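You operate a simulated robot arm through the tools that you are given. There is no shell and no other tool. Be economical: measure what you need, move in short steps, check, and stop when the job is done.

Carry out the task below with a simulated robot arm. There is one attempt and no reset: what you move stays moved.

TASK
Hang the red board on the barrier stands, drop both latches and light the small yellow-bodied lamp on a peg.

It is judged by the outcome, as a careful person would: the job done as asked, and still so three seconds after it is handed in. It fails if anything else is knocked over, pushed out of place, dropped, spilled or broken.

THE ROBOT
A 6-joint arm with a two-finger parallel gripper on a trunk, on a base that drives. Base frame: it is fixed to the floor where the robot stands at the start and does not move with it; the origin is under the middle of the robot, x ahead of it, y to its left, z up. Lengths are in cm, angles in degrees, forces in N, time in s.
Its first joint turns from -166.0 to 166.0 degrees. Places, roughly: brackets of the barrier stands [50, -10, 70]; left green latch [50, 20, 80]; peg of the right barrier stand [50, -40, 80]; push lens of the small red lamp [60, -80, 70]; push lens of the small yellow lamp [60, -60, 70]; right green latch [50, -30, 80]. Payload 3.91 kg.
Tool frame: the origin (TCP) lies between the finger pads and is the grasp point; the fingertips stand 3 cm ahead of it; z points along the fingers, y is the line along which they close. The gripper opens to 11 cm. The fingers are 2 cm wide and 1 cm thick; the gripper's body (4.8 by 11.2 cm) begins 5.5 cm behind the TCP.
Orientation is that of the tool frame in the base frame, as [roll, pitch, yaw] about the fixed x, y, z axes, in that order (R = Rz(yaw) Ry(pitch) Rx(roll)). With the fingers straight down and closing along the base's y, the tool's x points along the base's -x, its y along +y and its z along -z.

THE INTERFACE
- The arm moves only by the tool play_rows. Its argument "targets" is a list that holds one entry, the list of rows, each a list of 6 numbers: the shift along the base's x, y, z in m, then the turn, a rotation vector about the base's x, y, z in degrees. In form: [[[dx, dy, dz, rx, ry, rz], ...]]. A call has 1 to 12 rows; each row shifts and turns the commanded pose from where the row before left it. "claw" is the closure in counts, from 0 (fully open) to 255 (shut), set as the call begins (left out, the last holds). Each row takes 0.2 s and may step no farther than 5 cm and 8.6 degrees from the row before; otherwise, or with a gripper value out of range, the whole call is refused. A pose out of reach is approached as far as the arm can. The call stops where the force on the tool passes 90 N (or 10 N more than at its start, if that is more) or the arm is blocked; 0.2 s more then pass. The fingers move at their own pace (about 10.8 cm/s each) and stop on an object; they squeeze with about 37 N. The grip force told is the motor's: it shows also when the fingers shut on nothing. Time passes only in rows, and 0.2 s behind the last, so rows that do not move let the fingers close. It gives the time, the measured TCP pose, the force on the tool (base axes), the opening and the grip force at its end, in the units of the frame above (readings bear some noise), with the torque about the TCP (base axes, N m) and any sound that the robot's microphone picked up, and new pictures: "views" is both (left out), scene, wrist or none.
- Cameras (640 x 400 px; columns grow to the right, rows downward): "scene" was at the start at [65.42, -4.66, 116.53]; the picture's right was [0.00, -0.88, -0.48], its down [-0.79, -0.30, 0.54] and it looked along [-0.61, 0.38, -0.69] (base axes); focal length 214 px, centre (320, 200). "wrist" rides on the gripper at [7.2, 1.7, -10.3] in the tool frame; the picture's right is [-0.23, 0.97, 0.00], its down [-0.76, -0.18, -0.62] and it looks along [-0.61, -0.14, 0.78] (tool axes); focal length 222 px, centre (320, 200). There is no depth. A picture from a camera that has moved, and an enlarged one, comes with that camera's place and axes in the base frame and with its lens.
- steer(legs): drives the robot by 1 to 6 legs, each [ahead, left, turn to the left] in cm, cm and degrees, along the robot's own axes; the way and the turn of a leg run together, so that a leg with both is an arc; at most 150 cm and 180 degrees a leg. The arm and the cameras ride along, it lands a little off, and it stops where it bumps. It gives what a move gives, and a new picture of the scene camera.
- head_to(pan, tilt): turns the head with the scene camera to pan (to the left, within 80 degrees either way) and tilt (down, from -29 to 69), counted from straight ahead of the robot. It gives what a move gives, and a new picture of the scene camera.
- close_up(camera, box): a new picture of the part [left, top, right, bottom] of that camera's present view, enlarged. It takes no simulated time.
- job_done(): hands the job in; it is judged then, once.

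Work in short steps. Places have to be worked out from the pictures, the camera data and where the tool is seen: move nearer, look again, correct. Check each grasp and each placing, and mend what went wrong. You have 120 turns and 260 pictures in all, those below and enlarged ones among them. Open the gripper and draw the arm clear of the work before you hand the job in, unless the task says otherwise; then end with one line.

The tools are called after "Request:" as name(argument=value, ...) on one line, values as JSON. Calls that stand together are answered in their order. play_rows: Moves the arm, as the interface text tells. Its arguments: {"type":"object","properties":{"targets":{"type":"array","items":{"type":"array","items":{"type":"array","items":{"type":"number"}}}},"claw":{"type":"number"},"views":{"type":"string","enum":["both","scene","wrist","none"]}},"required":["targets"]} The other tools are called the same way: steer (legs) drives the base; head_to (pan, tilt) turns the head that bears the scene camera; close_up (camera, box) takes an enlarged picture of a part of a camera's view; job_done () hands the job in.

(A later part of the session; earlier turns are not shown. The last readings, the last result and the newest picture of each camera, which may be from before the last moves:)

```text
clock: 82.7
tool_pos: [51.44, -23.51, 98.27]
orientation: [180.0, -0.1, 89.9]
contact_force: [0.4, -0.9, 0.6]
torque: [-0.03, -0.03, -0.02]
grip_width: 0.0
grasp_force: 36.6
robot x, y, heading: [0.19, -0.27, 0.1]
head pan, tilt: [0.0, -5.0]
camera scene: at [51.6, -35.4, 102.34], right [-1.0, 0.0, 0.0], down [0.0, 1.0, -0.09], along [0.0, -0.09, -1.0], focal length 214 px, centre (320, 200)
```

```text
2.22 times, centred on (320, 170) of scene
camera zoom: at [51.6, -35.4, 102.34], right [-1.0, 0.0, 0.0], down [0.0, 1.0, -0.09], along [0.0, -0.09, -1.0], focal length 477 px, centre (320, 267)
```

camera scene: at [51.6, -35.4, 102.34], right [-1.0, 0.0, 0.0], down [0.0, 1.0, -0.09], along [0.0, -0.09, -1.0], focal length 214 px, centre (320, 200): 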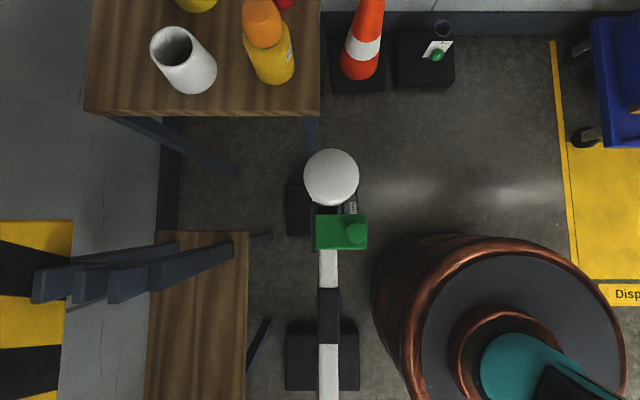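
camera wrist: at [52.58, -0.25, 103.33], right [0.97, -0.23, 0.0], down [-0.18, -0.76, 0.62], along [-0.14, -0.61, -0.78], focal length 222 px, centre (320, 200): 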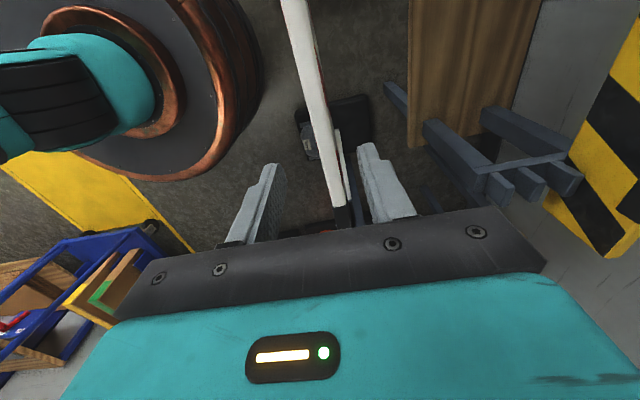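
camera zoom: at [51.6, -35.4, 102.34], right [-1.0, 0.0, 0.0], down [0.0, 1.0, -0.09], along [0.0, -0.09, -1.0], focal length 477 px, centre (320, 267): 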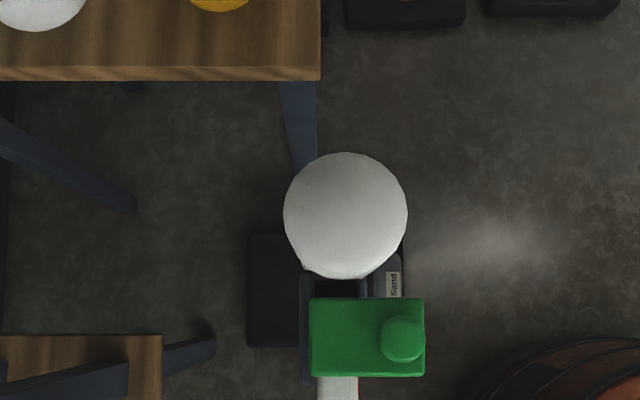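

Right latch is down over the board. Now the left one, mirrored: knob expected near y≈18.8. I move there high.

Request:
play_rows(targets=[[[0.03, 0.035, 0, 0, 0, 0], [0.03, 0.035, 0, 0, 0, 0], [0.03, 0.035, 0, 0, 0, 0], [0.012, 0.045, 0, 0, 0, 0], [0, 0.05, 0, 0, 0, 0], [0, 0.05, 0, 0, 0, 0], [0, 0.05, 0, 0, 0, 0], [0, 0.05, 0, 0, 0, 0], [0, 0.05, 0, 0, 0, 0], [0, 0.023, 0, 0, 0, 0]]], views="none")

Request:
head_to(pan=-15, tilt=35)

Request:
close_up(camera="scene", box=[220, 60, 460, 300])

```text
clock: 84.9
tool_pos: [61.69, 18.71, 98.38]
orientation: [180.0, 0.0, 90.0]
contact_force: [0.8, -1.1, 0.5]
torque: [0.01, -0.01, 0.0]
grip_width: 0.0
grasp_force: 37.0
robot x, y, heading: [-0.11, -0.1, 0.2]
head pan, tilt: [0.0, -5.0]
```

```text
clock: 86.0
tool_pos: [61.58, 18.55, 98.44]
orientation: [-179.9, -0.1, 90.0]
contact_force: [-0.3, -0.2, 0.3]
torque: [-0.01, 0.01, 0.01]
grip_width: 0.0
grasp_force: 37.0
robot x, y, heading: [0.28, 0.15, -0.0]
head pan, tilt: [-15.0, 35.0]
camera scene: at [59.44, 13.06, 102.69], right [-0.97, 0.0, 0.26], down [0.15, 0.82, 0.55], along [-0.21, 0.57, -0.79], focal length 214 px, centre (320, 200)
```

scene: 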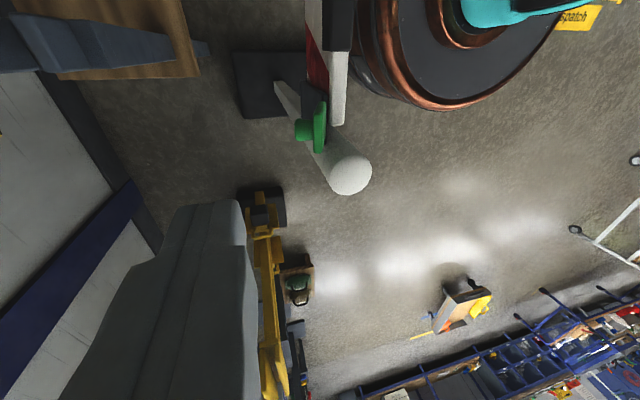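

```text
1.67 times, centred on (340, 180) of scene
camera zoom: at [59.44, 13.06, 102.69], right [-0.97, 0.0, 0.26], down [0.15, 0.82, 0.55], along [-0.21, 0.57, -0.79], focal length 358 px, centre (287, 233)
```

zoom: 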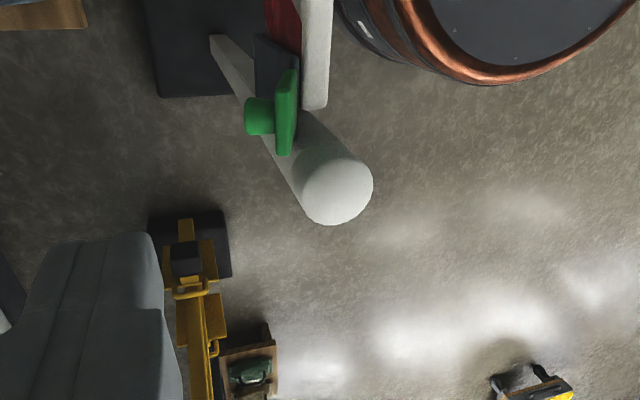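

Left knob at about (55.7, 19, 82.5). Same descent and push.

Request:
play_rows(targets=[[[0, 0.003, -0.045, 0, 0, 0], [0, 0, -0.05, 0, 0, 0], [0, 0, -0.044, 0, 0, 0], [-0.02, 0, 0, 0, 0, 0], [-0.01, 0, 0, 0, 0, 0], [-0.01, 0, 0, 0, 0, 0]]], views="scene")

Request:
play_rows(targets=[[[-0.008, 0, 0, 0, 0, 0], [-0.008, 0, 0, 0, 0, 0], [-0.008, 0, 0, 0, 0, 0], [-0.008, 0, 0, 0, 0, 0], [-0.01, 0, 0, 0, 0, 0], [-0.01, 0, 0, 0, 0, 0], [-0.01, 0, 0, 0, 0, 0], [0, 0, 0, 0, 0, 0]]], views="scene")

```text
clock: 87.4
tool_pos: [57.65, 18.94, 84.67]
orientation: [-179.9, 0.1, 90.0]
contact_force: [-0.2, -0.4, 0.2]
torque: [0.01, -0.02, 0.05]
grip_width: 0.0
grasp_force: 36.6
robot x, y, heading: [-0.08, -0.24, -0.0]
head pan, tilt: [-15.0, 35.0]
camera scene: at [55.42, 13.54, 89.01], right [-0.97, 0.0, 0.26], down [0.15, 0.82, 0.55], along [-0.21, 0.57, -0.79], focal length 214 px, centre (320, 200)
```

scene: 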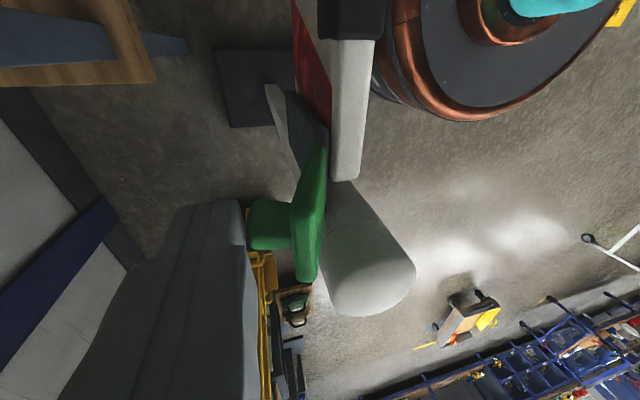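

```text
clock: 89.2
tool_pos: [51.31, 19.02, 84.52]
orientation: [-179.9, 0.0, 90.1]
contact_force: [0.4, 0.3, 0.3]
torque: [0.0, -0.03, 0.02]
grip_width: 0.01
grasp_force: 37.1
robot x, y, heading: [-0.19, 0.13, -0.2]
head pan, tilt: [-15.0, 35.0]
camera scene: at [49.19, 13.51, 88.88], right [-0.97, 0.0, 0.26], down [0.15, 0.82, 0.55], along [-0.21, 0.57, -0.79], focal length 214 px, centre (320, 200)
```

scene: 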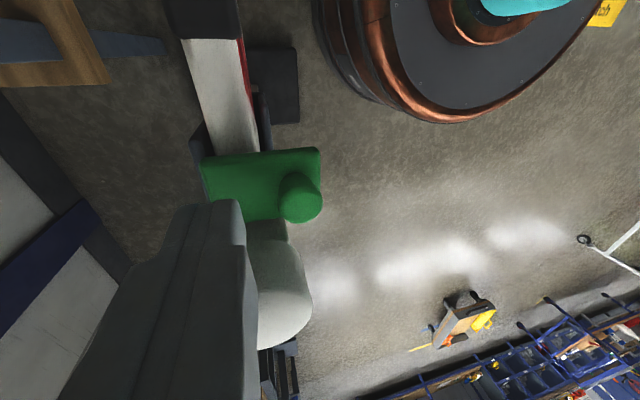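

Left latch is down. I raise and travel toward the lamps to inspect the yellow one.

Request:
play_rows(targets=[[[0, 0, 0.04, 0, 0, 0], [0, 0, 0.05, 0, 0, 0], [0, 0, 0.05, 0, 0, 0], [0, -0.05, 0, 0, 0, 0], [0, -0.05, 0, 0, 0, 0], [0, -0.05, 0, 0, 0, 0], [0, -0.05, 0, 0, 0, 0], [0, -0.05, 0, 0, 0, 0], [0, -0.05, 0, 0, 0, 0], [0, -0.05, 0, 0, 0, 0], [0, -0.05, 0, 0, 0, 0], [0, -0.05, 0, 0, 0, 0]]], claw=0, views="none")

Request:
play_rows(targets=[[[0.03, -0.04, 0, 0, 0, 0], [0.03, -0.04, 0, 0, 0, 0], [0.03, -0.04, 0, 0, 0, 0], [0.015, -0.04, 0, 0, 0, 0]]], views="none")

Request:
head_to(pan=0, tilt=0)

Request:
head_to(pan=0, tilt=45)

```text
clock: 91.8
tool_pos: [51.52, -26.07, 98.86]
orientation: [179.8, 0.1, 90.0]
contact_force: [0.0, 0.2, 0.0]
torque: [0.0, 0.01, 0.0]
grip_width: 10.99
grasp_force: 0.1
robot x, y, heading: [0.06, -0.03, 0.1]
head pan, tilt: [-15.0, 35.0]
```

```text
clock: 92.8
tool_pos: [61.92, -42.19, 98.64]
orientation: [179.9, 0.0, 89.9]
contact_force: [0.7, -0.2, 0.9]
torque: [0.0, -0.01, 0.01]
grip_width: 10.98
grasp_force: 0.0
robot x, y, heading: [0.37, -0.08, 0.1]
head pan, tilt: [-15.0, 35.0]
```

```text
clock: 93.8
tool_pos: [61.9, -42.18, 98.48]
orientation: [180.0, 0.0, 89.9]
contact_force: [0.1, -0.1, -0.6]
torque: [0.0, 0.0, -0.03]
grip_width: 11.01
grasp_force: 0.1
robot x, y, heading: [0.18, 0.47, -0.2]
head pan, tilt: [0.0, 0.0]
camera scene: at [61.98, -53.29, 102.38], right [-1.0, 0.0, 0.0], down [0.0, 1.0, 0.0], along [0.0, 0.0, -1.0], focal length 214 px, centre (320, 200)
```

scene: 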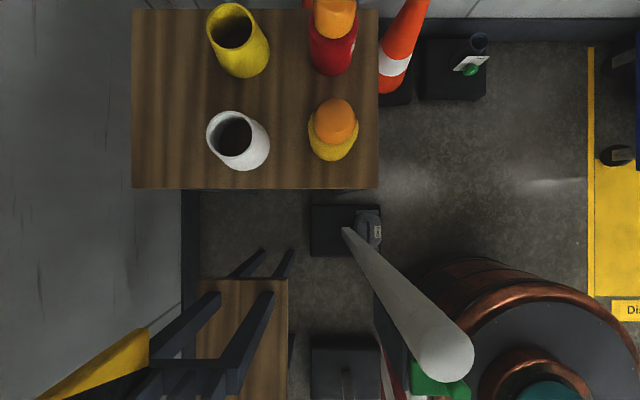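

```text
clock: 94.9
tool_pos: [61.91, -42.25, 98.46]
orientation: [-179.9, 0.1, 90.0]
contact_force: [-1.0, 0.1, 0.8]
torque: [0.01, -0.03, 0.03]
grip_width: 11.0
grasp_force: 0.1
robot x, y, heading: [0.26, 0.22, 0.2]
head pan, tilt: [0.0, 45.0]
camera scene: at [61.99, -46.21, 103.24], right [-1.0, 0.0, 0.0], down [0.0, 0.71, 0.71], along [0.0, 0.71, -0.71], focal length 214 px, centre (320, 200)
```

scene: 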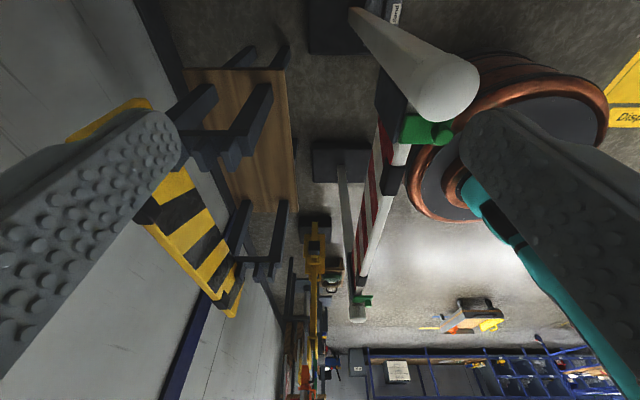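

Yellow lamp: lens top about (60, -64.2, 73.5), table ≈66, body ≈8 wide. I turn the tool 180° so the hanging camera stays on the free +y side, keeping the fingers closing along x.

Request:
play_rows(targets=[[[0, 0, 0, 0, 0, 8.2], [0, 0, 0, 0, 0, 8.2], [0, 0, 0, 0, 0, 8.2], [0, 0, 0, 0, 0, 8.2], [0, 0, 0, 0, 0, 8.2], [0, 0, 0, 0, 0, 8.2], [0, 0, 0, 0, 0, 8.2], [0, 0, 0, 0, 0, 8.2], [0, 0, 0, 0, 0, 8.2], [0, 0, 0, 0, 0, 8.2], [0, 0, 0, 0, 0, 8]]], views="none")

Request:
play_rows(targets=[[[0, 0, 0, 0, 0, 8.2], [0, 0, 0, 0, 0, 8.2], [0, 0, 0, 0, 0, 8.2], [0, 0, 0, 0, 0, 8.2], [0, 0, 0, 0, 0, 8.2], [0, 0, 0, 0, 0, 8.2], [0, 0, 0, 0, 0, 8.2], [0, 0, 0, 0, 0, 8.2], [0, 0, 0, 0, 0, 8.2], [0, 0, 0, 0, 0, 8.2], [0, 0, 0, 0, 0, 8]]], views="wrist")

Request:
head_to(pan=0, tilt=40)

```text
clock: 97.3
tool_pos: [61.94, -41.92, 98.57]
orientation: [179.9, 0.1, -179.9]
contact_force: [-0.6, 0.3, -0.2]
torque: [0.0, 0.01, -0.01]
grip_width: 11.02
grasp_force: 0.0
robot x, y, heading: [-0.07, 0.1, -0.0]
head pan, tilt: [0.0, 45.0]
```

```text
clock: 99.7
tool_pos: [61.86, -42.03, 98.5]
orientation: [179.9, 0.0, -89.9]
contact_force: [0.6, -0.4, -0.1]
torque: [-0.04, -0.02, -0.03]
grip_width: 11.01
grasp_force: 0.0
robot x, y, heading: [0.08, 0.04, -0.1]
head pan, tilt: [0.0, 45.0]
camera wrist: at [60.31, -49.32, 108.92], right [-0.97, 0.23, 0.0], down [0.18, 0.76, 0.62], along [0.14, 0.61, -0.78], focal length 222 px, centre (320, 200)
```

wrist: 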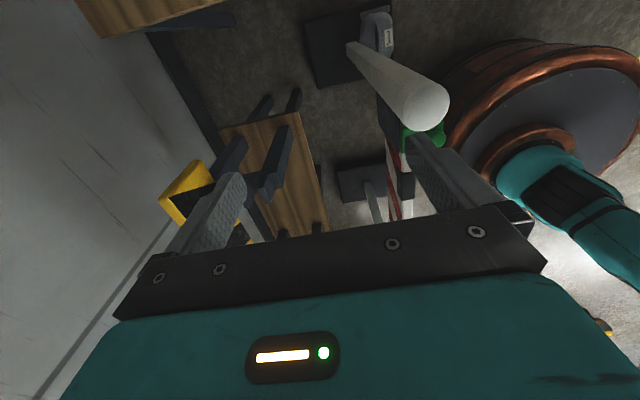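

```text
clock: 100.3
tool_pos: [61.91, -42.08, 98.6]
orientation: [-180.0, 0.0, -90.0]
contact_force: [0.6, 0.1, -0.6]
torque: [-0.01, 0.02, 0.02]
grip_width: 10.99
grasp_force: 0.0
robot x, y, heading: [-0.23, 0.08, 0.1]
head pan, tilt: [0.0, 40.0]
camera scene: at [62.05, -37.49, 102.9], right [1.0, 0.0, 0.0], down [0.0, -0.77, 0.64], along [0.0, -0.64, -0.77], focal length 214 px, centre (320, 200)
```

scene: 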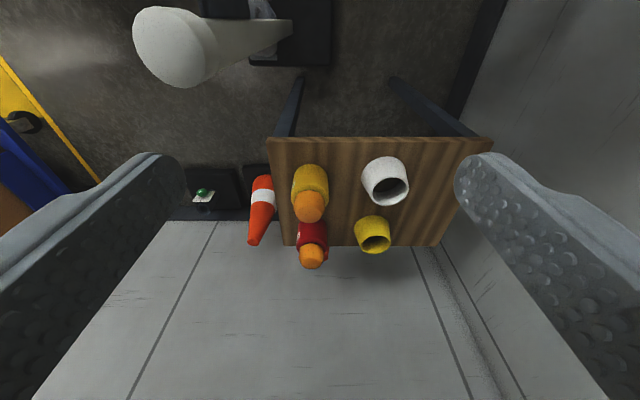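

Good view. I lower here to see the lamp in profile.

Request:
play_rows(targets=[[[0.02, 0, -0.04, 0, 0, 0], [0.01, 0, -0.04, 0, 0, 0], [0, 0, -0.05, 0, 0, 0], [0, 0, -0.04, 0, 0, 0]]], views="none")

Request:
head_to(pan=0, tilt=65)

Request:
close_up(camera="scene", box=[200, 40, 440, 240])

```text
clock: 101.3
tool_pos: [65.09, -42.01, 81.36]
orientation: [-180.0, 0.0, -90.0]
contact_force: [-0.2, 0.4, -0.1]
torque: [-0.01, -0.02, 0.01]
grip_width: 10.99
grasp_force: 0.1
robot x, y, heading: [-0.26, 0.09, 0.1]
head pan, tilt: [0.0, 40.0]
```

```text
clock: 102.2
tool_pos: [65.0, -42.06, 81.25]
orientation: [-180.0, 0.1, -90.0]
contact_force: [-0.8, -0.5, 1.0]
torque: [0.02, -0.02, 0.0]
grip_width: 11.01
grasp_force: 0.1
robot x, y, heading: [-0.28, -0.09, -0.0]
head pan, tilt: [0.0, 65.0]
camera scene: at [65.1, -40.71, 88.09], right [1.0, 0.0, 0.0], down [0.0, -0.42, 0.91], along [0.0, -0.91, -0.42], focal length 214 px, centre (320, 200)
```

scene: 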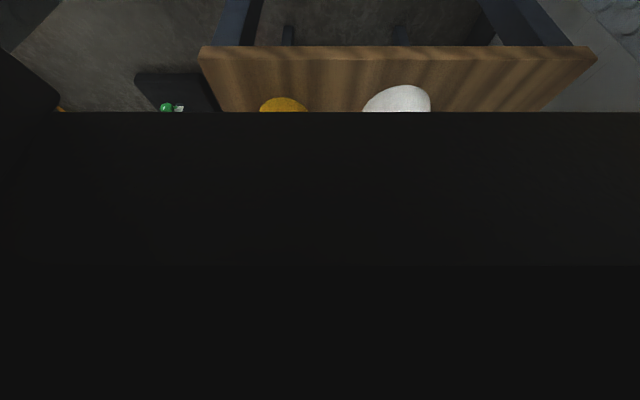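

```text
2.00 times, centred on (320, 140) of scene
camera zoom: at [65.1, -40.71, 88.09], right [1.0, 0.0, 0.0], down [0.0, -0.42, 0.91], along [0.0, -0.91, -0.42], focal length 429 px, centre (320, 320)
```

zoom: 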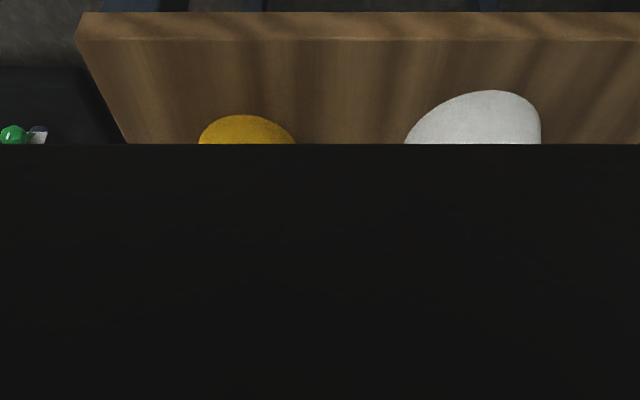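

Request:
head_to(pan=0, tilt=45)

Request:
close_up(camera="scene", box=[200, 100, 440, 320])

```text
clock: 103.1
tool_pos: [65.0, -41.93, 81.32]
orientation: [180.0, -0.1, -89.9]
contact_force: [-0.4, -0.6, 0.5]
torque: [0.03, -0.05, -0.01]
grip_width: 11.02
grasp_force: 0.0
robot x, y, heading: [-0.15, -0.06, -0.2]
head pan, tilt: [0.0, 45.0]
camera scene: at [65.1, -38.22, 86.04], right [1.0, 0.0, 0.0], down [0.0, -0.71, 0.71], along [0.0, -0.71, -0.71], focal length 214 px, centre (320, 200)
```

scene: 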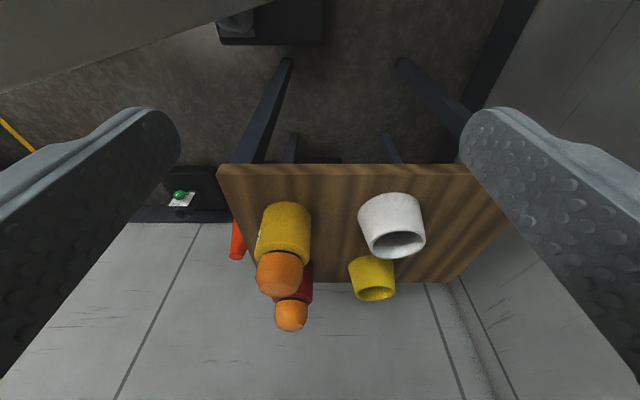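

```text
1.82 times, centred on (320, 210) of scene
camera zoom: at [65.1, -38.22, 86.04], right [1.0, 0.0, 0.0], down [0.0, -0.71, 0.71], along [0.0, -0.71, -0.71], focal length 390 px, centre (320, 182)
```

zoom: 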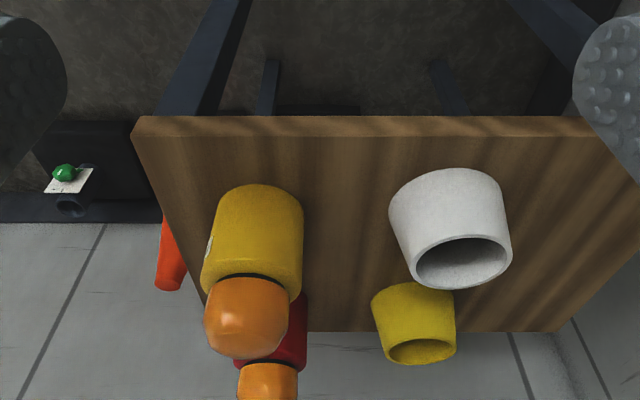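

Yellow lamp: axis ≈(60.1, -64.1), body z 64–71.3, Ø6.9, lens up to z≈75.5; I must keep the palm above the lens. I move over it and check.

Request:
play_rows(targets=[[[0, 0, 0.04, 0, 0, 0], [-0.02, -0.03, 0.02, 0, 0, 0], [-0.02, -0.04, 0, 0, 0, 0], [-0.009, -0.045, 0, 0, 0, 0], [0, -0.05, 0, 0, 0, 0], [0, -0.05, 0, 0, 0, 0], [0, -0.006, 0, 0, 0, 0]]], views="wrist")

Request:
head_to(pan=0, tilt=30)

```text
clock: 104.7
tool_pos: [59.84, -64.07, 87.42]
orientation: [180.0, -0.1, -90.0]
contact_force: [-0.7, 0.1, 0.4]
torque: [0.03, 0.02, 0.0]
grip_width: 10.98
grasp_force: 0.0
robot x, y, heading: [-0.07, 0.23, 0.1]
head pan, tilt: [0.0, 45.0]
camera wrist: at [58.21, -71.45, 97.83], right [-0.97, 0.23, 0.0], down [0.18, 0.76, 0.62], along [0.14, 0.61, -0.78], focal length 222 px, centre (320, 200)
```

wrist: 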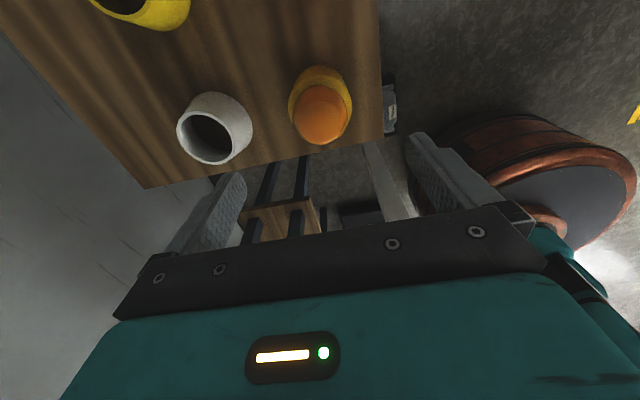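

```text
clock: 105.4
tool_pos: [59.94, -64.11, 87.55]
orientation: [-179.9, 0.0, -90.0]
contact_force: [0.2, -0.1, 0.2]
torque: [-0.03, -0.01, -0.01]
grip_width: 11.0
grasp_force: 0.1
robot x, y, heading: [-0.02, -0.31, 0.1]
head pan, tilt: [0.0, 30.0]
camera scene: at [59.98, -58.06, 91.27], right [1.0, 0.0, 0.0], down [0.0, -0.87, 0.5], along [0.0, -0.5, -0.87], focal length 214 px, centre (320, 200)
```

scene: 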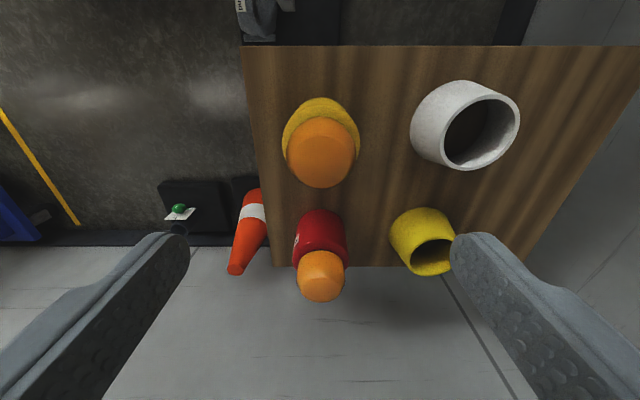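

Aligned in x (60.0); y ≈-63.8. Descend partway and check.

Request:
play_rows(targets=[[[0, 0.003, -0.04, 0, 0, 0], [0, 0, -0.04, 0, 0, 0], [0, 0, -0.03, 0, 0, 0]]], views="both")

```text
clock: 106.2
tool_pos: [59.91, -63.72, 76.53]
orientation: [-179.9, -0.1, -90.0]
contact_force: [-0.4, 0.1, 0.6]
torque: [0.0, 0.0, 0.01]
grip_width: 11.01
grasp_force: 0.0
robot x, y, heading: [0.35, -0.25, 0.1]
head pan, tilt: [0.0, 30.0]
camera scene: at [60.03, -57.8, 80.37], right [1.0, 0.0, 0.0], down [0.0, -0.87, 0.5], along [0.0, -0.5, -0.87], focal length 214 px, centre (320, 200)
camera wrist: at [58.27, -71.16, 86.94], right [-0.97, 0.23, 0.0], down [0.18, 0.76, 0.62], along [0.14, 0.61, -0.78], focal length 222 px, centre (320, 200)
```

scene: 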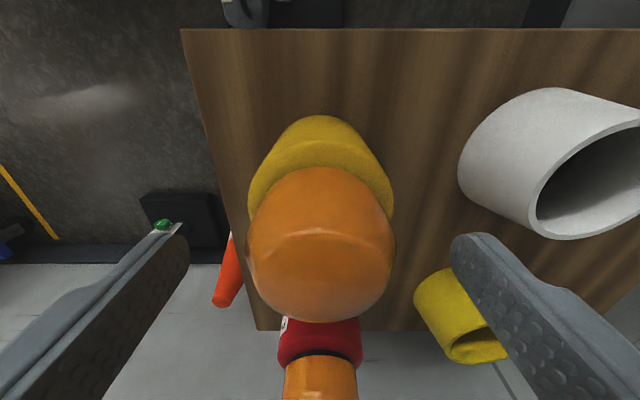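
wrist: 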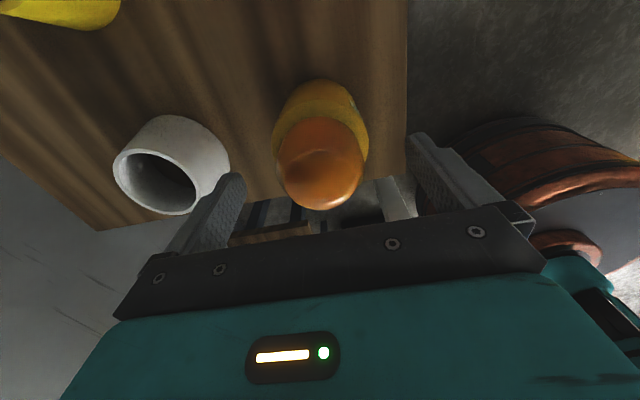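

Lens top z≈75.2 confirmed. Descend to TCP z=71.2 (palm stays ~1.4 cm above the lens) and close.

Request:
play_rows(targets=[[[0.001, 0, -0.03, 0, 0, 0], [0, 0, -0.023, 0, 0, 0], [0, 0, 0, 0, 0, 0]]], views="none")

Request:
play_rows(targets=[[[0, 0, 0, 0, 0, 0], [0, 0, 0, 0, 0, 0], [0, 0, 0, 0, 0, 0], [0, 0, 0, 0, 0, 0]]], claw=255, views="both")

```text
clock: 107.0
tool_pos: [60.29, -63.76, 71.27]
orientation: [180.0, 0.0, -90.0]
contact_force: [-0.6, 0.1, 0.1]
torque: [0.04, 0.01, -0.01]
grip_width: 11.01
grasp_force: 0.1
robot x, y, heading: [-0.13, 0.14, 0.3]
head pan, tilt: [0.0, 30.0]
```

```text
clock: 108.0
tool_pos: [60.25, -63.69, 71.3]
orientation: [-180.0, 0.0, -90.0]
contact_force: [1.3, -0.9, -0.6]
torque: [-0.08, -0.17, -0.04]
grip_width: 7.18
grasp_force: 36.8
robot x, y, heading: [0.09, 0.1, -0.1]
head pan, tilt: [0.0, 30.0]
camera scene: at [60.27, -57.7, 75.1], right [1.0, 0.0, 0.0], down [0.0, -0.87, 0.5], along [0.0, -0.5, -0.87], focal length 214 px, centre (320, 200)
camera wrist: at [58.51, -71.06, 81.66], right [-0.97, 0.23, 0.0], down [0.18, 0.76, 0.62], along [0.14, 0.61, -0.78], focal length 222 px, centre (320, 200)
```

scene: 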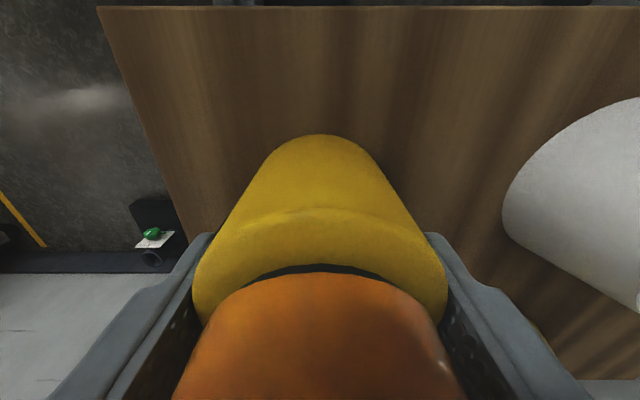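
wrist: 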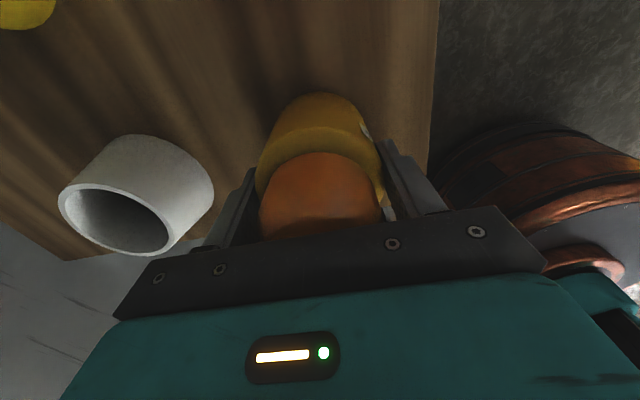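

Gripped (Ø7.2). Lift straight up well above the peg.

Request:
play_rows(targets=[[[0, 0, 0.02, 0, 0, 0], [0, 0, 0.04, 0, 0, 0], [0, 0, 0.05, 0, 0, 0], [0, 0, 0.05, 0, 0, 0], [0, 0, 0.05, 0, 0, 0], [0, 0, 0.05, 0, 0, 0], [0, 0, 0.04, 0, 0, 0]]], views="both")

```text
clock: 109.6
tool_pos: [60.17, -63.96, 101.51]
orientation: [179.9, 0.0, -90.0]
contact_force: [0.0, 0.6, -2.9]
torque: [0.0, 0.03, 0.0]
grip_width: 7.21
grasp_force: 36.8
robot x, y, heading: [-0.07, 0.06, 0.1]
head pan, tilt: [0.0, 30.0]
camera scene: at [60.24, -57.93, 105.17], right [1.0, 0.0, 0.0], down [0.0, -0.87, 0.5], along [0.0, -0.5, -0.87], focal length 214 px, centre (320, 200)
camera wrist: at [58.49, -71.3, 111.72], right [-0.97, 0.23, 0.0], down [0.18, 0.76, 0.62], along [0.14, 0.61, -0.78], focal length 222 px, centre (320, 200)
```

scene: 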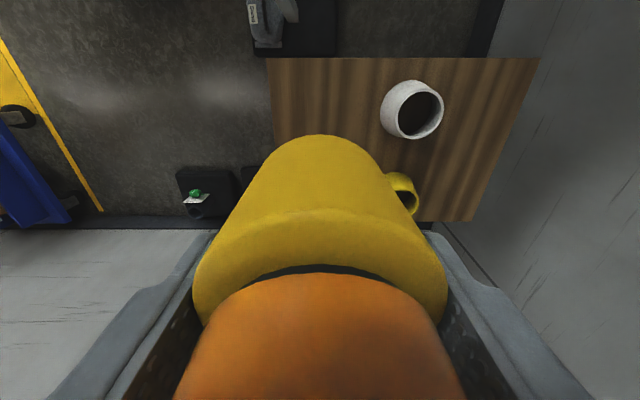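
wrist: 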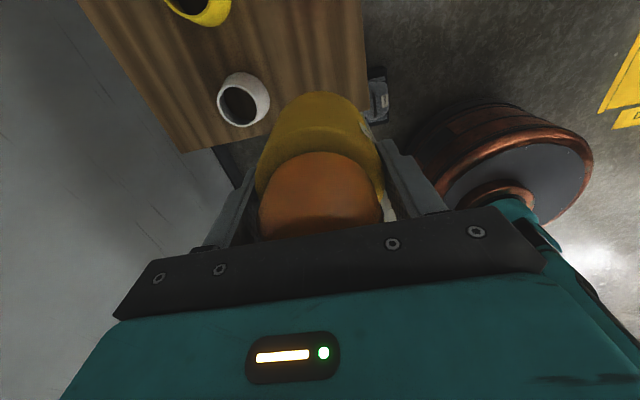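

Lamp held securely. I move so the hanging camera is directly above the right post, to measure the peg precisely.

Request:
play_rows(targets=[[[-0.03, 0.03, 0, 0, 0, 0], [-0.03, 0.03, 0, 0, 0, 0], [-0.035, 0.03, 0, 0, 0, 0], [0, 0.025, 0, 0, 0, 0]]], views="none")

Request:
head_to(pan=0, tilt=0)

Request:
close_up(camera="scene", box=[220, 120, 420, 280])

Request:
head_to(pan=0, tilt=-28)

```text
clock: 110.6
tool_pos: [50.47, -52.23, 101.26]
orientation: [179.9, 0.0, -90.0]
contact_force: [0.4, 0.0, -3.7]
torque: [0.03, 0.0, 0.02]
grip_width: 7.19
grasp_force: 36.6
robot x, y, heading: [0.24, 0.02, -0.0]
head pan, tilt: [0.0, 30.0]
```

```text
clock: 111.6
tool_pos: [50.54, -52.29, 101.39]
orientation: [-179.9, 0.1, -90.0]
contact_force: [0.5, 0.2, -2.9]
torque: [-0.03, 0.04, -0.02]
grip_width: 7.22
grasp_force: 36.7
robot x, y, heading: [0.16, 0.34, -0.1]
head pan, tilt: [0.0, 0.0]
camera scene: at [50.61, -41.43, 105.2], right [1.0, 0.0, 0.0], down [0.0, -1.0, 0.0], along [0.0, 0.0, -1.0], focal length 214 px, centre (320, 200)
```

scene: 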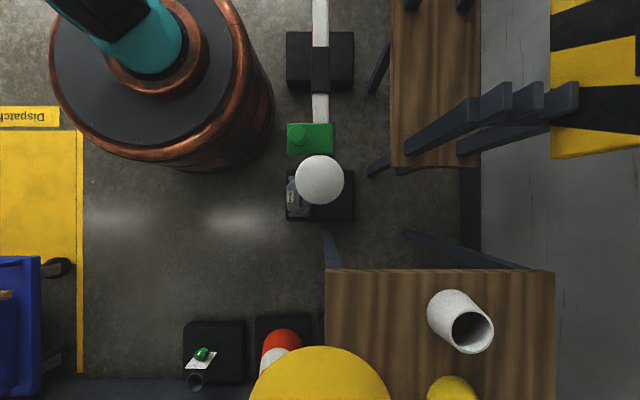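

```text
2.50 times, centred on (320, 200) of scene
camera zoom: at [50.61, -41.43, 105.2], right [1.0, 0.0, 0.0], down [0.0, -1.0, 0.0], along [0.0, 0.0, -1.0], focal length 536 px, centre (320, 200)
```

zoom: 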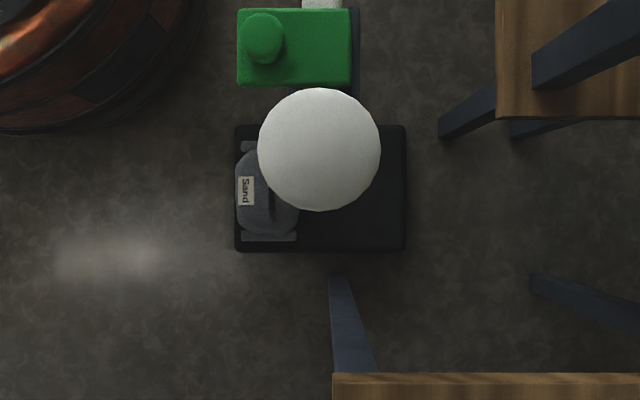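

```text
clock: 112.5
tool_pos: [50.61, -52.3, 101.27]
orientation: [-179.9, 0.0, -90.0]
contact_force: [-0.1, 0.4, -2.1]
torque: [-0.02, 0.0, 0.0]
grip_width: 7.19
grasp_force: 37.2
robot x, y, heading: [0.42, 0.04, 0.0]
head pan, tilt: [0.0, -28.0]
camera scene: at [50.62, -37.5, 107.43], right [1.0, 0.0, 0.0], down [0.0, -0.88, -0.47], along [0.0, 0.47, -0.88], focal length 214 px, centre (320, 200)
```

scene: 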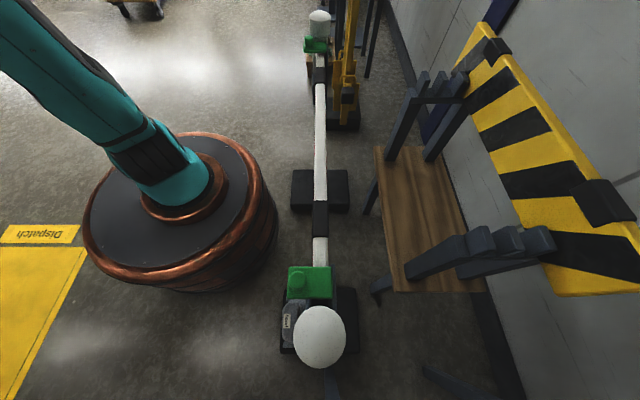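

Both latches are down over the board. Peg axis ≈(50.6, -39.4), Ø≈5, top ≈85. I bring the lamp over it and look before lowering.

Request:
play_rows(targets=[[[0, 0.045, 0, 0, 0, 0], [0, 0.045, 0, 0, 0, 0], [0, 0.0395, 0, 0, 0, 0], [0, 0, -0.03, 0, 0, 0], [0, 0, -0.02, 0, 0, 0], [0, 0, 0, 0, 0, 0]]], views="wrist")

Request:
head_to(pan=0, tilt=35)

Request:
head_to(pan=0, tilt=10)

```text
clock: 113.9
tool_pos: [50.75, -39.32, 96.32]
orientation: [-179.9, -0.1, -90.1]
contact_force: [0.0, -0.6, -2.4]
torque: [0.01, 0.01, 0.0]
grip_width: 7.17
grasp_force: 36.8
robot x, y, heading: [-0.26, -0.01, -0.1]
head pan, tilt: [0.0, -28.0]
camera wrist: at [49.05, -46.62, 106.59], right [-0.97, 0.23, 0.0], down [0.18, 0.76, 0.62], along [0.14, 0.61, -0.78], focal length 222 px, centre (320, 200)
```

wrist: 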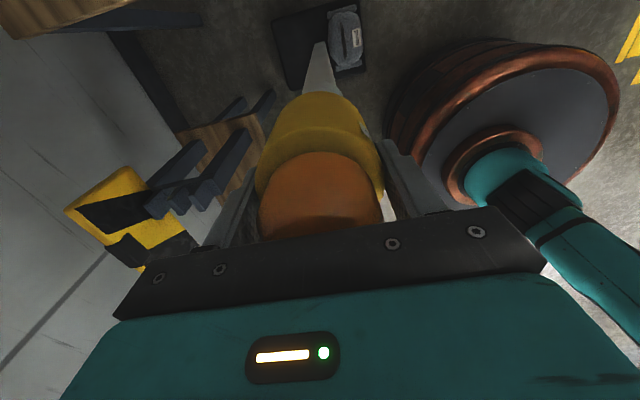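

```text
clock: 115.2
tool_pos: [50.78, -39.28, 96.33]
orientation: [180.0, -0.1, -90.1]
contact_force: [-0.1, 0.2, -3.5]
torque: [-0.02, 0.01, -0.02]
grip_width: 7.19
grasp_force: 36.8
robot x, y, heading: [-0.39, 0.07, 0.1]
head pan, tilt: [0.0, 35.0]
camera scene: at [50.81, -34.04, 100.27], right [1.0, 0.0, 0.0], down [0.0, -0.82, 0.57], along [0.0, -0.57, -0.82], focal length 214 px, centre (320, 200)
```

scene: 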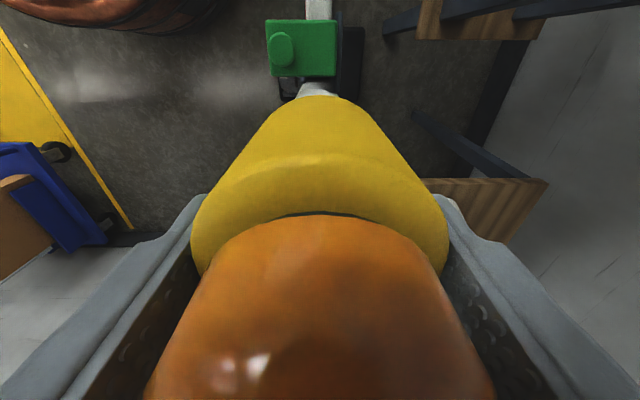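

```text
clock: 116.1
tool_pos: [50.76, -39.33, 96.15]
orientation: [180.0, 0.0, -90.0]
contact_force: [-0.4, 0.4, -2.8]
torque: [0.02, 0.03, 0.05]
grip_width: 7.21
grasp_force: 36.7
robot x, y, heading: [-0.34, 0.27, 0.3]
head pan, tilt: [0.0, 10.0]
camera scene: at [50.81, -30.04, 99.79], right [1.0, 0.0, 0.0], down [0.0, -0.98, 0.17], along [0.0, -0.17, -0.98], focal length 214 px, centre (320, 200)
```

scene: 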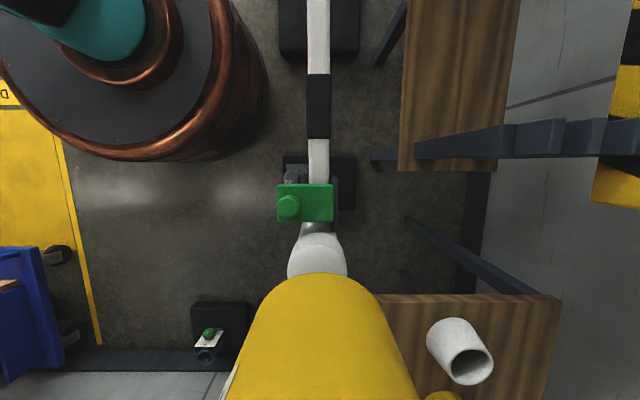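

Alignment within a few mm. I lower in small steps, watching for contact with the peg.

Request:
play_rows(targets=[[[-0.001, 0, -0.02, 0, 0, 0], [0, 0, -0.01, 0, 0, 0], [0, 0, -0.005, 0, 0, 0], [0, 0, -0.005, 0, 0, 0], [0, 0, -0.005, 0, 0, 0], [0, 0, 0, 0, 0, 0]]], views="scene")

```text
clock: 117.5
tool_pos: [50.58, -39.34, 91.73]
orientation: [180.0, 0.0, -90.0]
contact_force: [0.1, -0.1, -2.6]
torque: [0.03, -0.01, 0.03]
grip_width: 7.18
grasp_force: 36.6
robot x, y, heading: [-0.46, 0.03, -0.0]
head pan, tilt: [0.0, 10.0]
camera scene: at [50.68, -30.1, 95.26], right [1.0, 0.0, 0.0], down [0.0, -0.98, 0.17], along [0.0, -0.17, -0.98], focal length 214 px, centre (320, 200)
```

scene: 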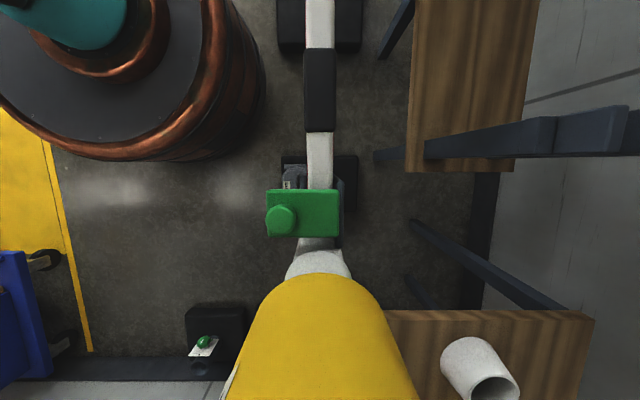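

Request:
play_rows(targets=[[[0, 0, -0.004, 0, 0, 0], [0, 0, -0.004, 0, 0, 0], [0, 0, -0.004, 0, 0, 0], [0, 0, -0.004, 0, 0, 0], [0, 0, 0, 0, 0, 0]]], views="scene")

```text
clock: 118.7
tool_pos: [50.54, -39.36, 90.15]
orientation: [180.0, 0.0, -90.0]
contact_force: [0.3, 0.5, -2.9]
torque: [-0.02, -0.03, 0.0]
grip_width: 7.2
grasp_force: 37.1
robot x, y, heading: [0.29, 0.04, 0.1]
head pan, tilt: [0.0, 10.0]
camera scene: at [50.66, -30.07, 93.7], right [1.0, 0.0, 0.0], down [0.0, -0.98, 0.17], along [0.0, -0.17, -0.98], focal length 214 px, centre (320, 200)
```

scene: 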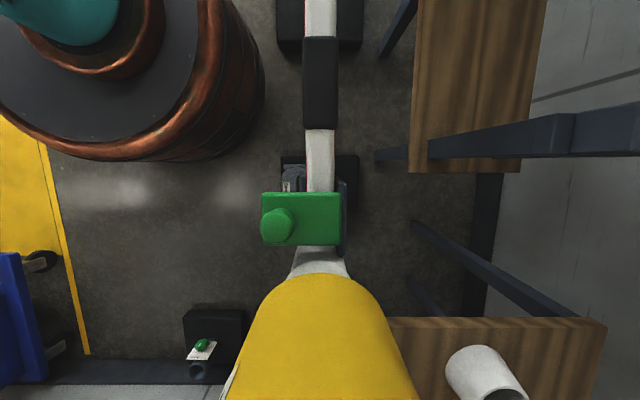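

No contact; the cap appears to be entering the socket. Continue.

Request:
play_rows(targets=[[[0, 0, -0.004, 0, 0, 0], [0, 0, -0.004, 0, 0, 0], [0, 0, -0.004, 0, 0, 0], [0, 0, -0.004, 0, 0, 0], [0, 0, 0, 0, 0, 0]]], views="scene")

```text
clock: 119.9
tool_pos: [50.45, -39.35, 88.34]
orientation: [-180.0, -0.1, -90.0]
contact_force: [-0.7, -0.5, -2.9]
torque: [-0.01, 0.0, -0.02]
grip_width: 7.2
grasp_force: 36.8
robot x, y, heading: [0.22, -0.06, 0.0]
head pan, tilt: [0.0, 10.0]
camera scene: at [50.59, -30.08, 91.99], right [1.0, 0.0, 0.0], down [0.0, -0.98, 0.17], along [0.0, -0.17, -0.98], focal length 214 px, centre (320, 200)
```

scene: 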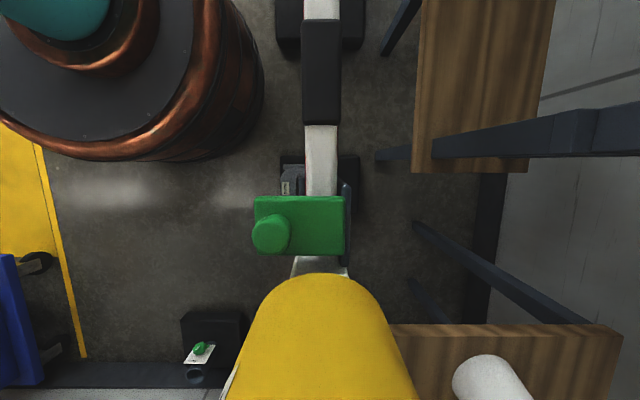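

Request:
play_rows(targets=[[[0, 0, -0.004, 0, 0, 0], [0, 0, -0.004, 0, 0, 0], [0, 0, -0.004, 0, 0, 0], [0, 0, -0.004, 0, 0, 0], [0, 0, 0, 0, 0, 0]]], views="scene")

```text
clock: 121.1
tool_pos: [50.51, -39.41, 87.04]
orientation: [-180.0, -0.1, -90.0]
contact_force: [1.7, -1.0, 35.9]
torque: [-0.1, 0.06, 0.02]
grip_width: 7.18
grasp_force: 36.3
robot x, y, heading: [0.06, -0.14, 0.1]
head pan, tilt: [0.0, 10.0]
camera scene: at [50.59, -30.07, 90.55], right [1.0, 0.0, 0.0], down [0.0, -0.98, 0.17], along [0.0, -0.17, -0.98], focal length 214 px, centre (320, 200)
```

scene: 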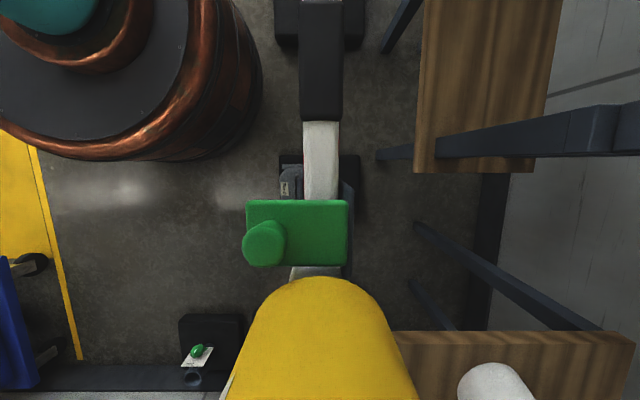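

Firm, torque-free contact with the lamp bottom ~5 cm below the peg top: seated on the peg. I open the fingers and rise a little to check.

Request:
play_rows(targets=[[[0, 0, 0.002, 0, 0, 0], [0, 0, 0, 0, 0, 0]]], views="none")

Request:
play_rows(targets=[[[0, 0, 0, 0, 0, 0], [0, 0, 0, 0, 0, 0], [0, 0, 0, 0, 0, 0]]], claw=20, views="none")

Request:
play_rows(targets=[[[0, 0, 0.04, 0, 0, 0], [0, 0, 0.05, 0, 0, 0], [0, 0, 0.05, 0, 0, 0]]], views="both")

Request:
head_to(pan=0, tilt=30)

```text
clock: 121.7
tool_pos: [50.51, -39.37, 86.93]
orientation: [179.8, 0.0, -90.0]
contact_force: [0.5, -3.6, 6.4]
torque: [-0.28, -0.1, -0.04]
grip_width: 7.2
grasp_force: 37.3
robot x, y, heading: [0.12, -0.38, -0.1]
head pan, tilt: [0.0, 10.0]
```

```text
clock: 122.5
tool_pos: [50.54, -39.4, 87.15]
orientation: [-180.0, 0.1, -90.0]
contact_force: [-0.2, 0.4, -0.1]
torque: [0.0, 0.04, 0.01]
grip_width: 10.12
grasp_force: 0.1
robot x, y, heading: [0.33, 0.17, -0.2]
head pan, tilt: [0.0, 10.0]
```

```text
clock: 123.3
tool_pos: [50.45, -39.04, 101.28]
orientation: [179.9, 0.1, -90.1]
contact_force: [0.4, 0.0, -0.1]
torque: [0.02, 0.01, -0.03]
grip_width: 10.15
grasp_force: 0.1
robot x, y, heading: [-0.12, -0.0, -0.1]
head pan, tilt: [0.0, 10.0]
camera scene: at [50.51, -29.76, 104.8], right [1.0, 0.0, 0.0], down [0.0, -0.99, 0.17], along [0.0, -0.17, -0.99], focal length 214 px, centre (320, 200)
camera wrist: at [48.76, -46.37, 111.6], right [-0.97, 0.23, 0.0], down [0.18, 0.76, 0.62], along [0.14, 0.61, -0.78], focal length 222 px, centre (320, 200)
```

scene: 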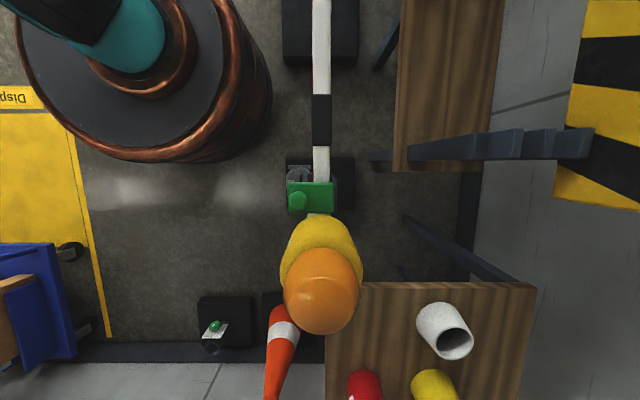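
wrist: 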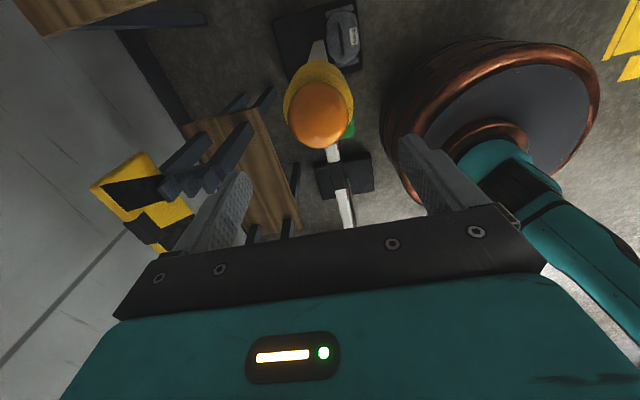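

```text
clock: 124.2
tool_pos: [50.33, -38.94, 101.17]
orientation: [180.0, 0.0, -90.1]
contact_force: [-0.1, -0.3, -0.4]
torque: [-0.02, 0.01, -0.01]
grip_width: 10.14
grasp_force: 0.0
robot x, y, heading: [-0.13, -0.02, -0.1]
head pan, tilt: [0.0, 30.0]
camera scene: at [50.5, -32.99, 105.01], right [1.0, 0.0, 0.0], down [0.0, -0.87, 0.5], along [0.0, -0.5, -0.87], focal length 214 px, centre (320, 200)
```

scene: 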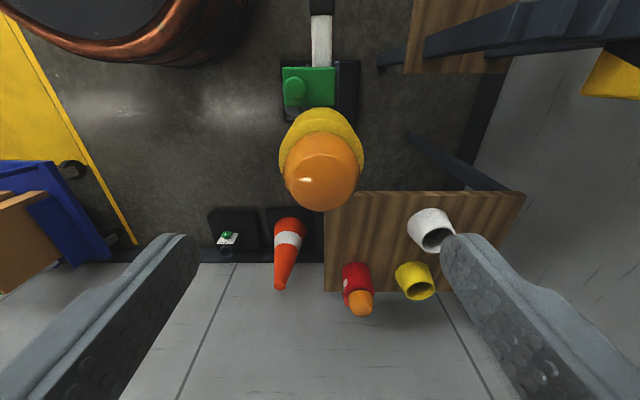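

The lamp sits upright on the peg, unlit. I close the fingers and press the lens from straight above (lens top ≈ z 91.2, so contact near TCP 94.2).

Request:
play_rows(targets=[[[0.001, -0.003, 0, 0, 0, 0], [0, 0, 0, 0, 0, 0], [0, 0, 0, 0, 0, 0], [0, 0, -0.03, 0, 0, 0], [0, 0, -0.025, 0, 0, 0], [0, 0, 0, 0, 0, 0]]], claw=255, views="wrist")

Request:
play_rows(targets=[[[0, 0, -0.003, 0, 0, 0], [0, 0, -0.003, 0, 0, 0], [0, 0, -0.003, 0, 0, 0]]], views="scene")

```text
clock: 125.6
tool_pos: [50.6, -39.49, 95.63]
orientation: [-180.0, 0.0, -90.0]
contact_force: [0.2, 0.4, 0.5]
torque: [-0.02, 0.0, 0.0]
grip_width: 0.0
grasp_force: 36.4
robot x, y, heading: [0.01, 0.04, -0.0]
head pan, tilt: [0.0, 30.0]
camera wrist: at [48.99, -46.85, 106.05], right [-0.97, 0.23, 0.0], down [0.18, 0.76, 0.62], along [0.14, 0.61, -0.78], focal length 222 px, centre (320, 200)
```

wrist: 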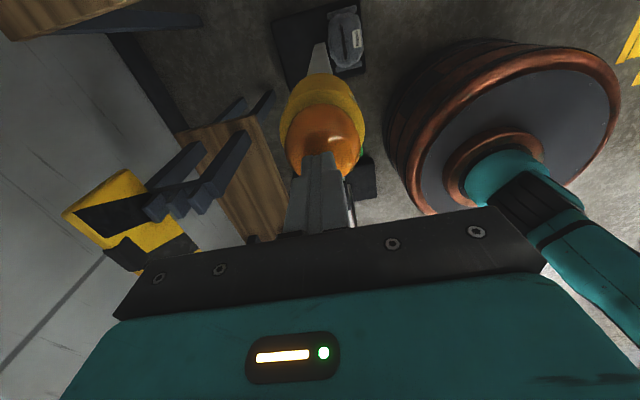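

```text
clock: 126.4
tool_pos: [50.5, -39.57, 94.96]
orientation: [-179.9, 0.0, -90.0]
contact_force: [2.8, 0.2, 12.3]
torque: [0.1, -0.09, -0.02]
grip_width: 0.0
grasp_force: 37.0
robot x, y, heading: [0.09, -0.05, -0.1]
head pan, tilt: [0.0, 30.0]
heard: click
camera scene: at [50.65, -33.57, 98.65], right [1.0, 0.0, 0.0], down [0.0, -0.87, 0.5], along [0.0, -0.5, -0.87], focal length 214 px, centre (320, 200)
```

scene: 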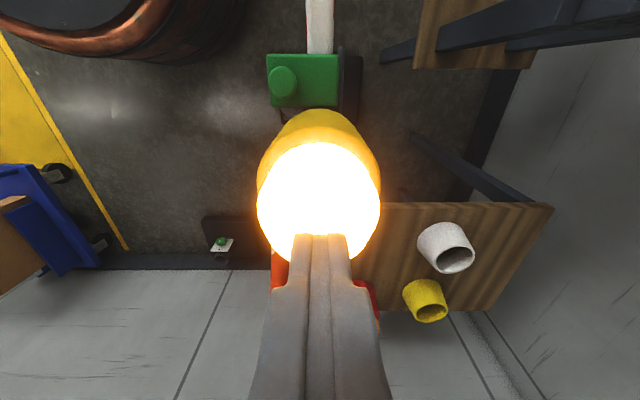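

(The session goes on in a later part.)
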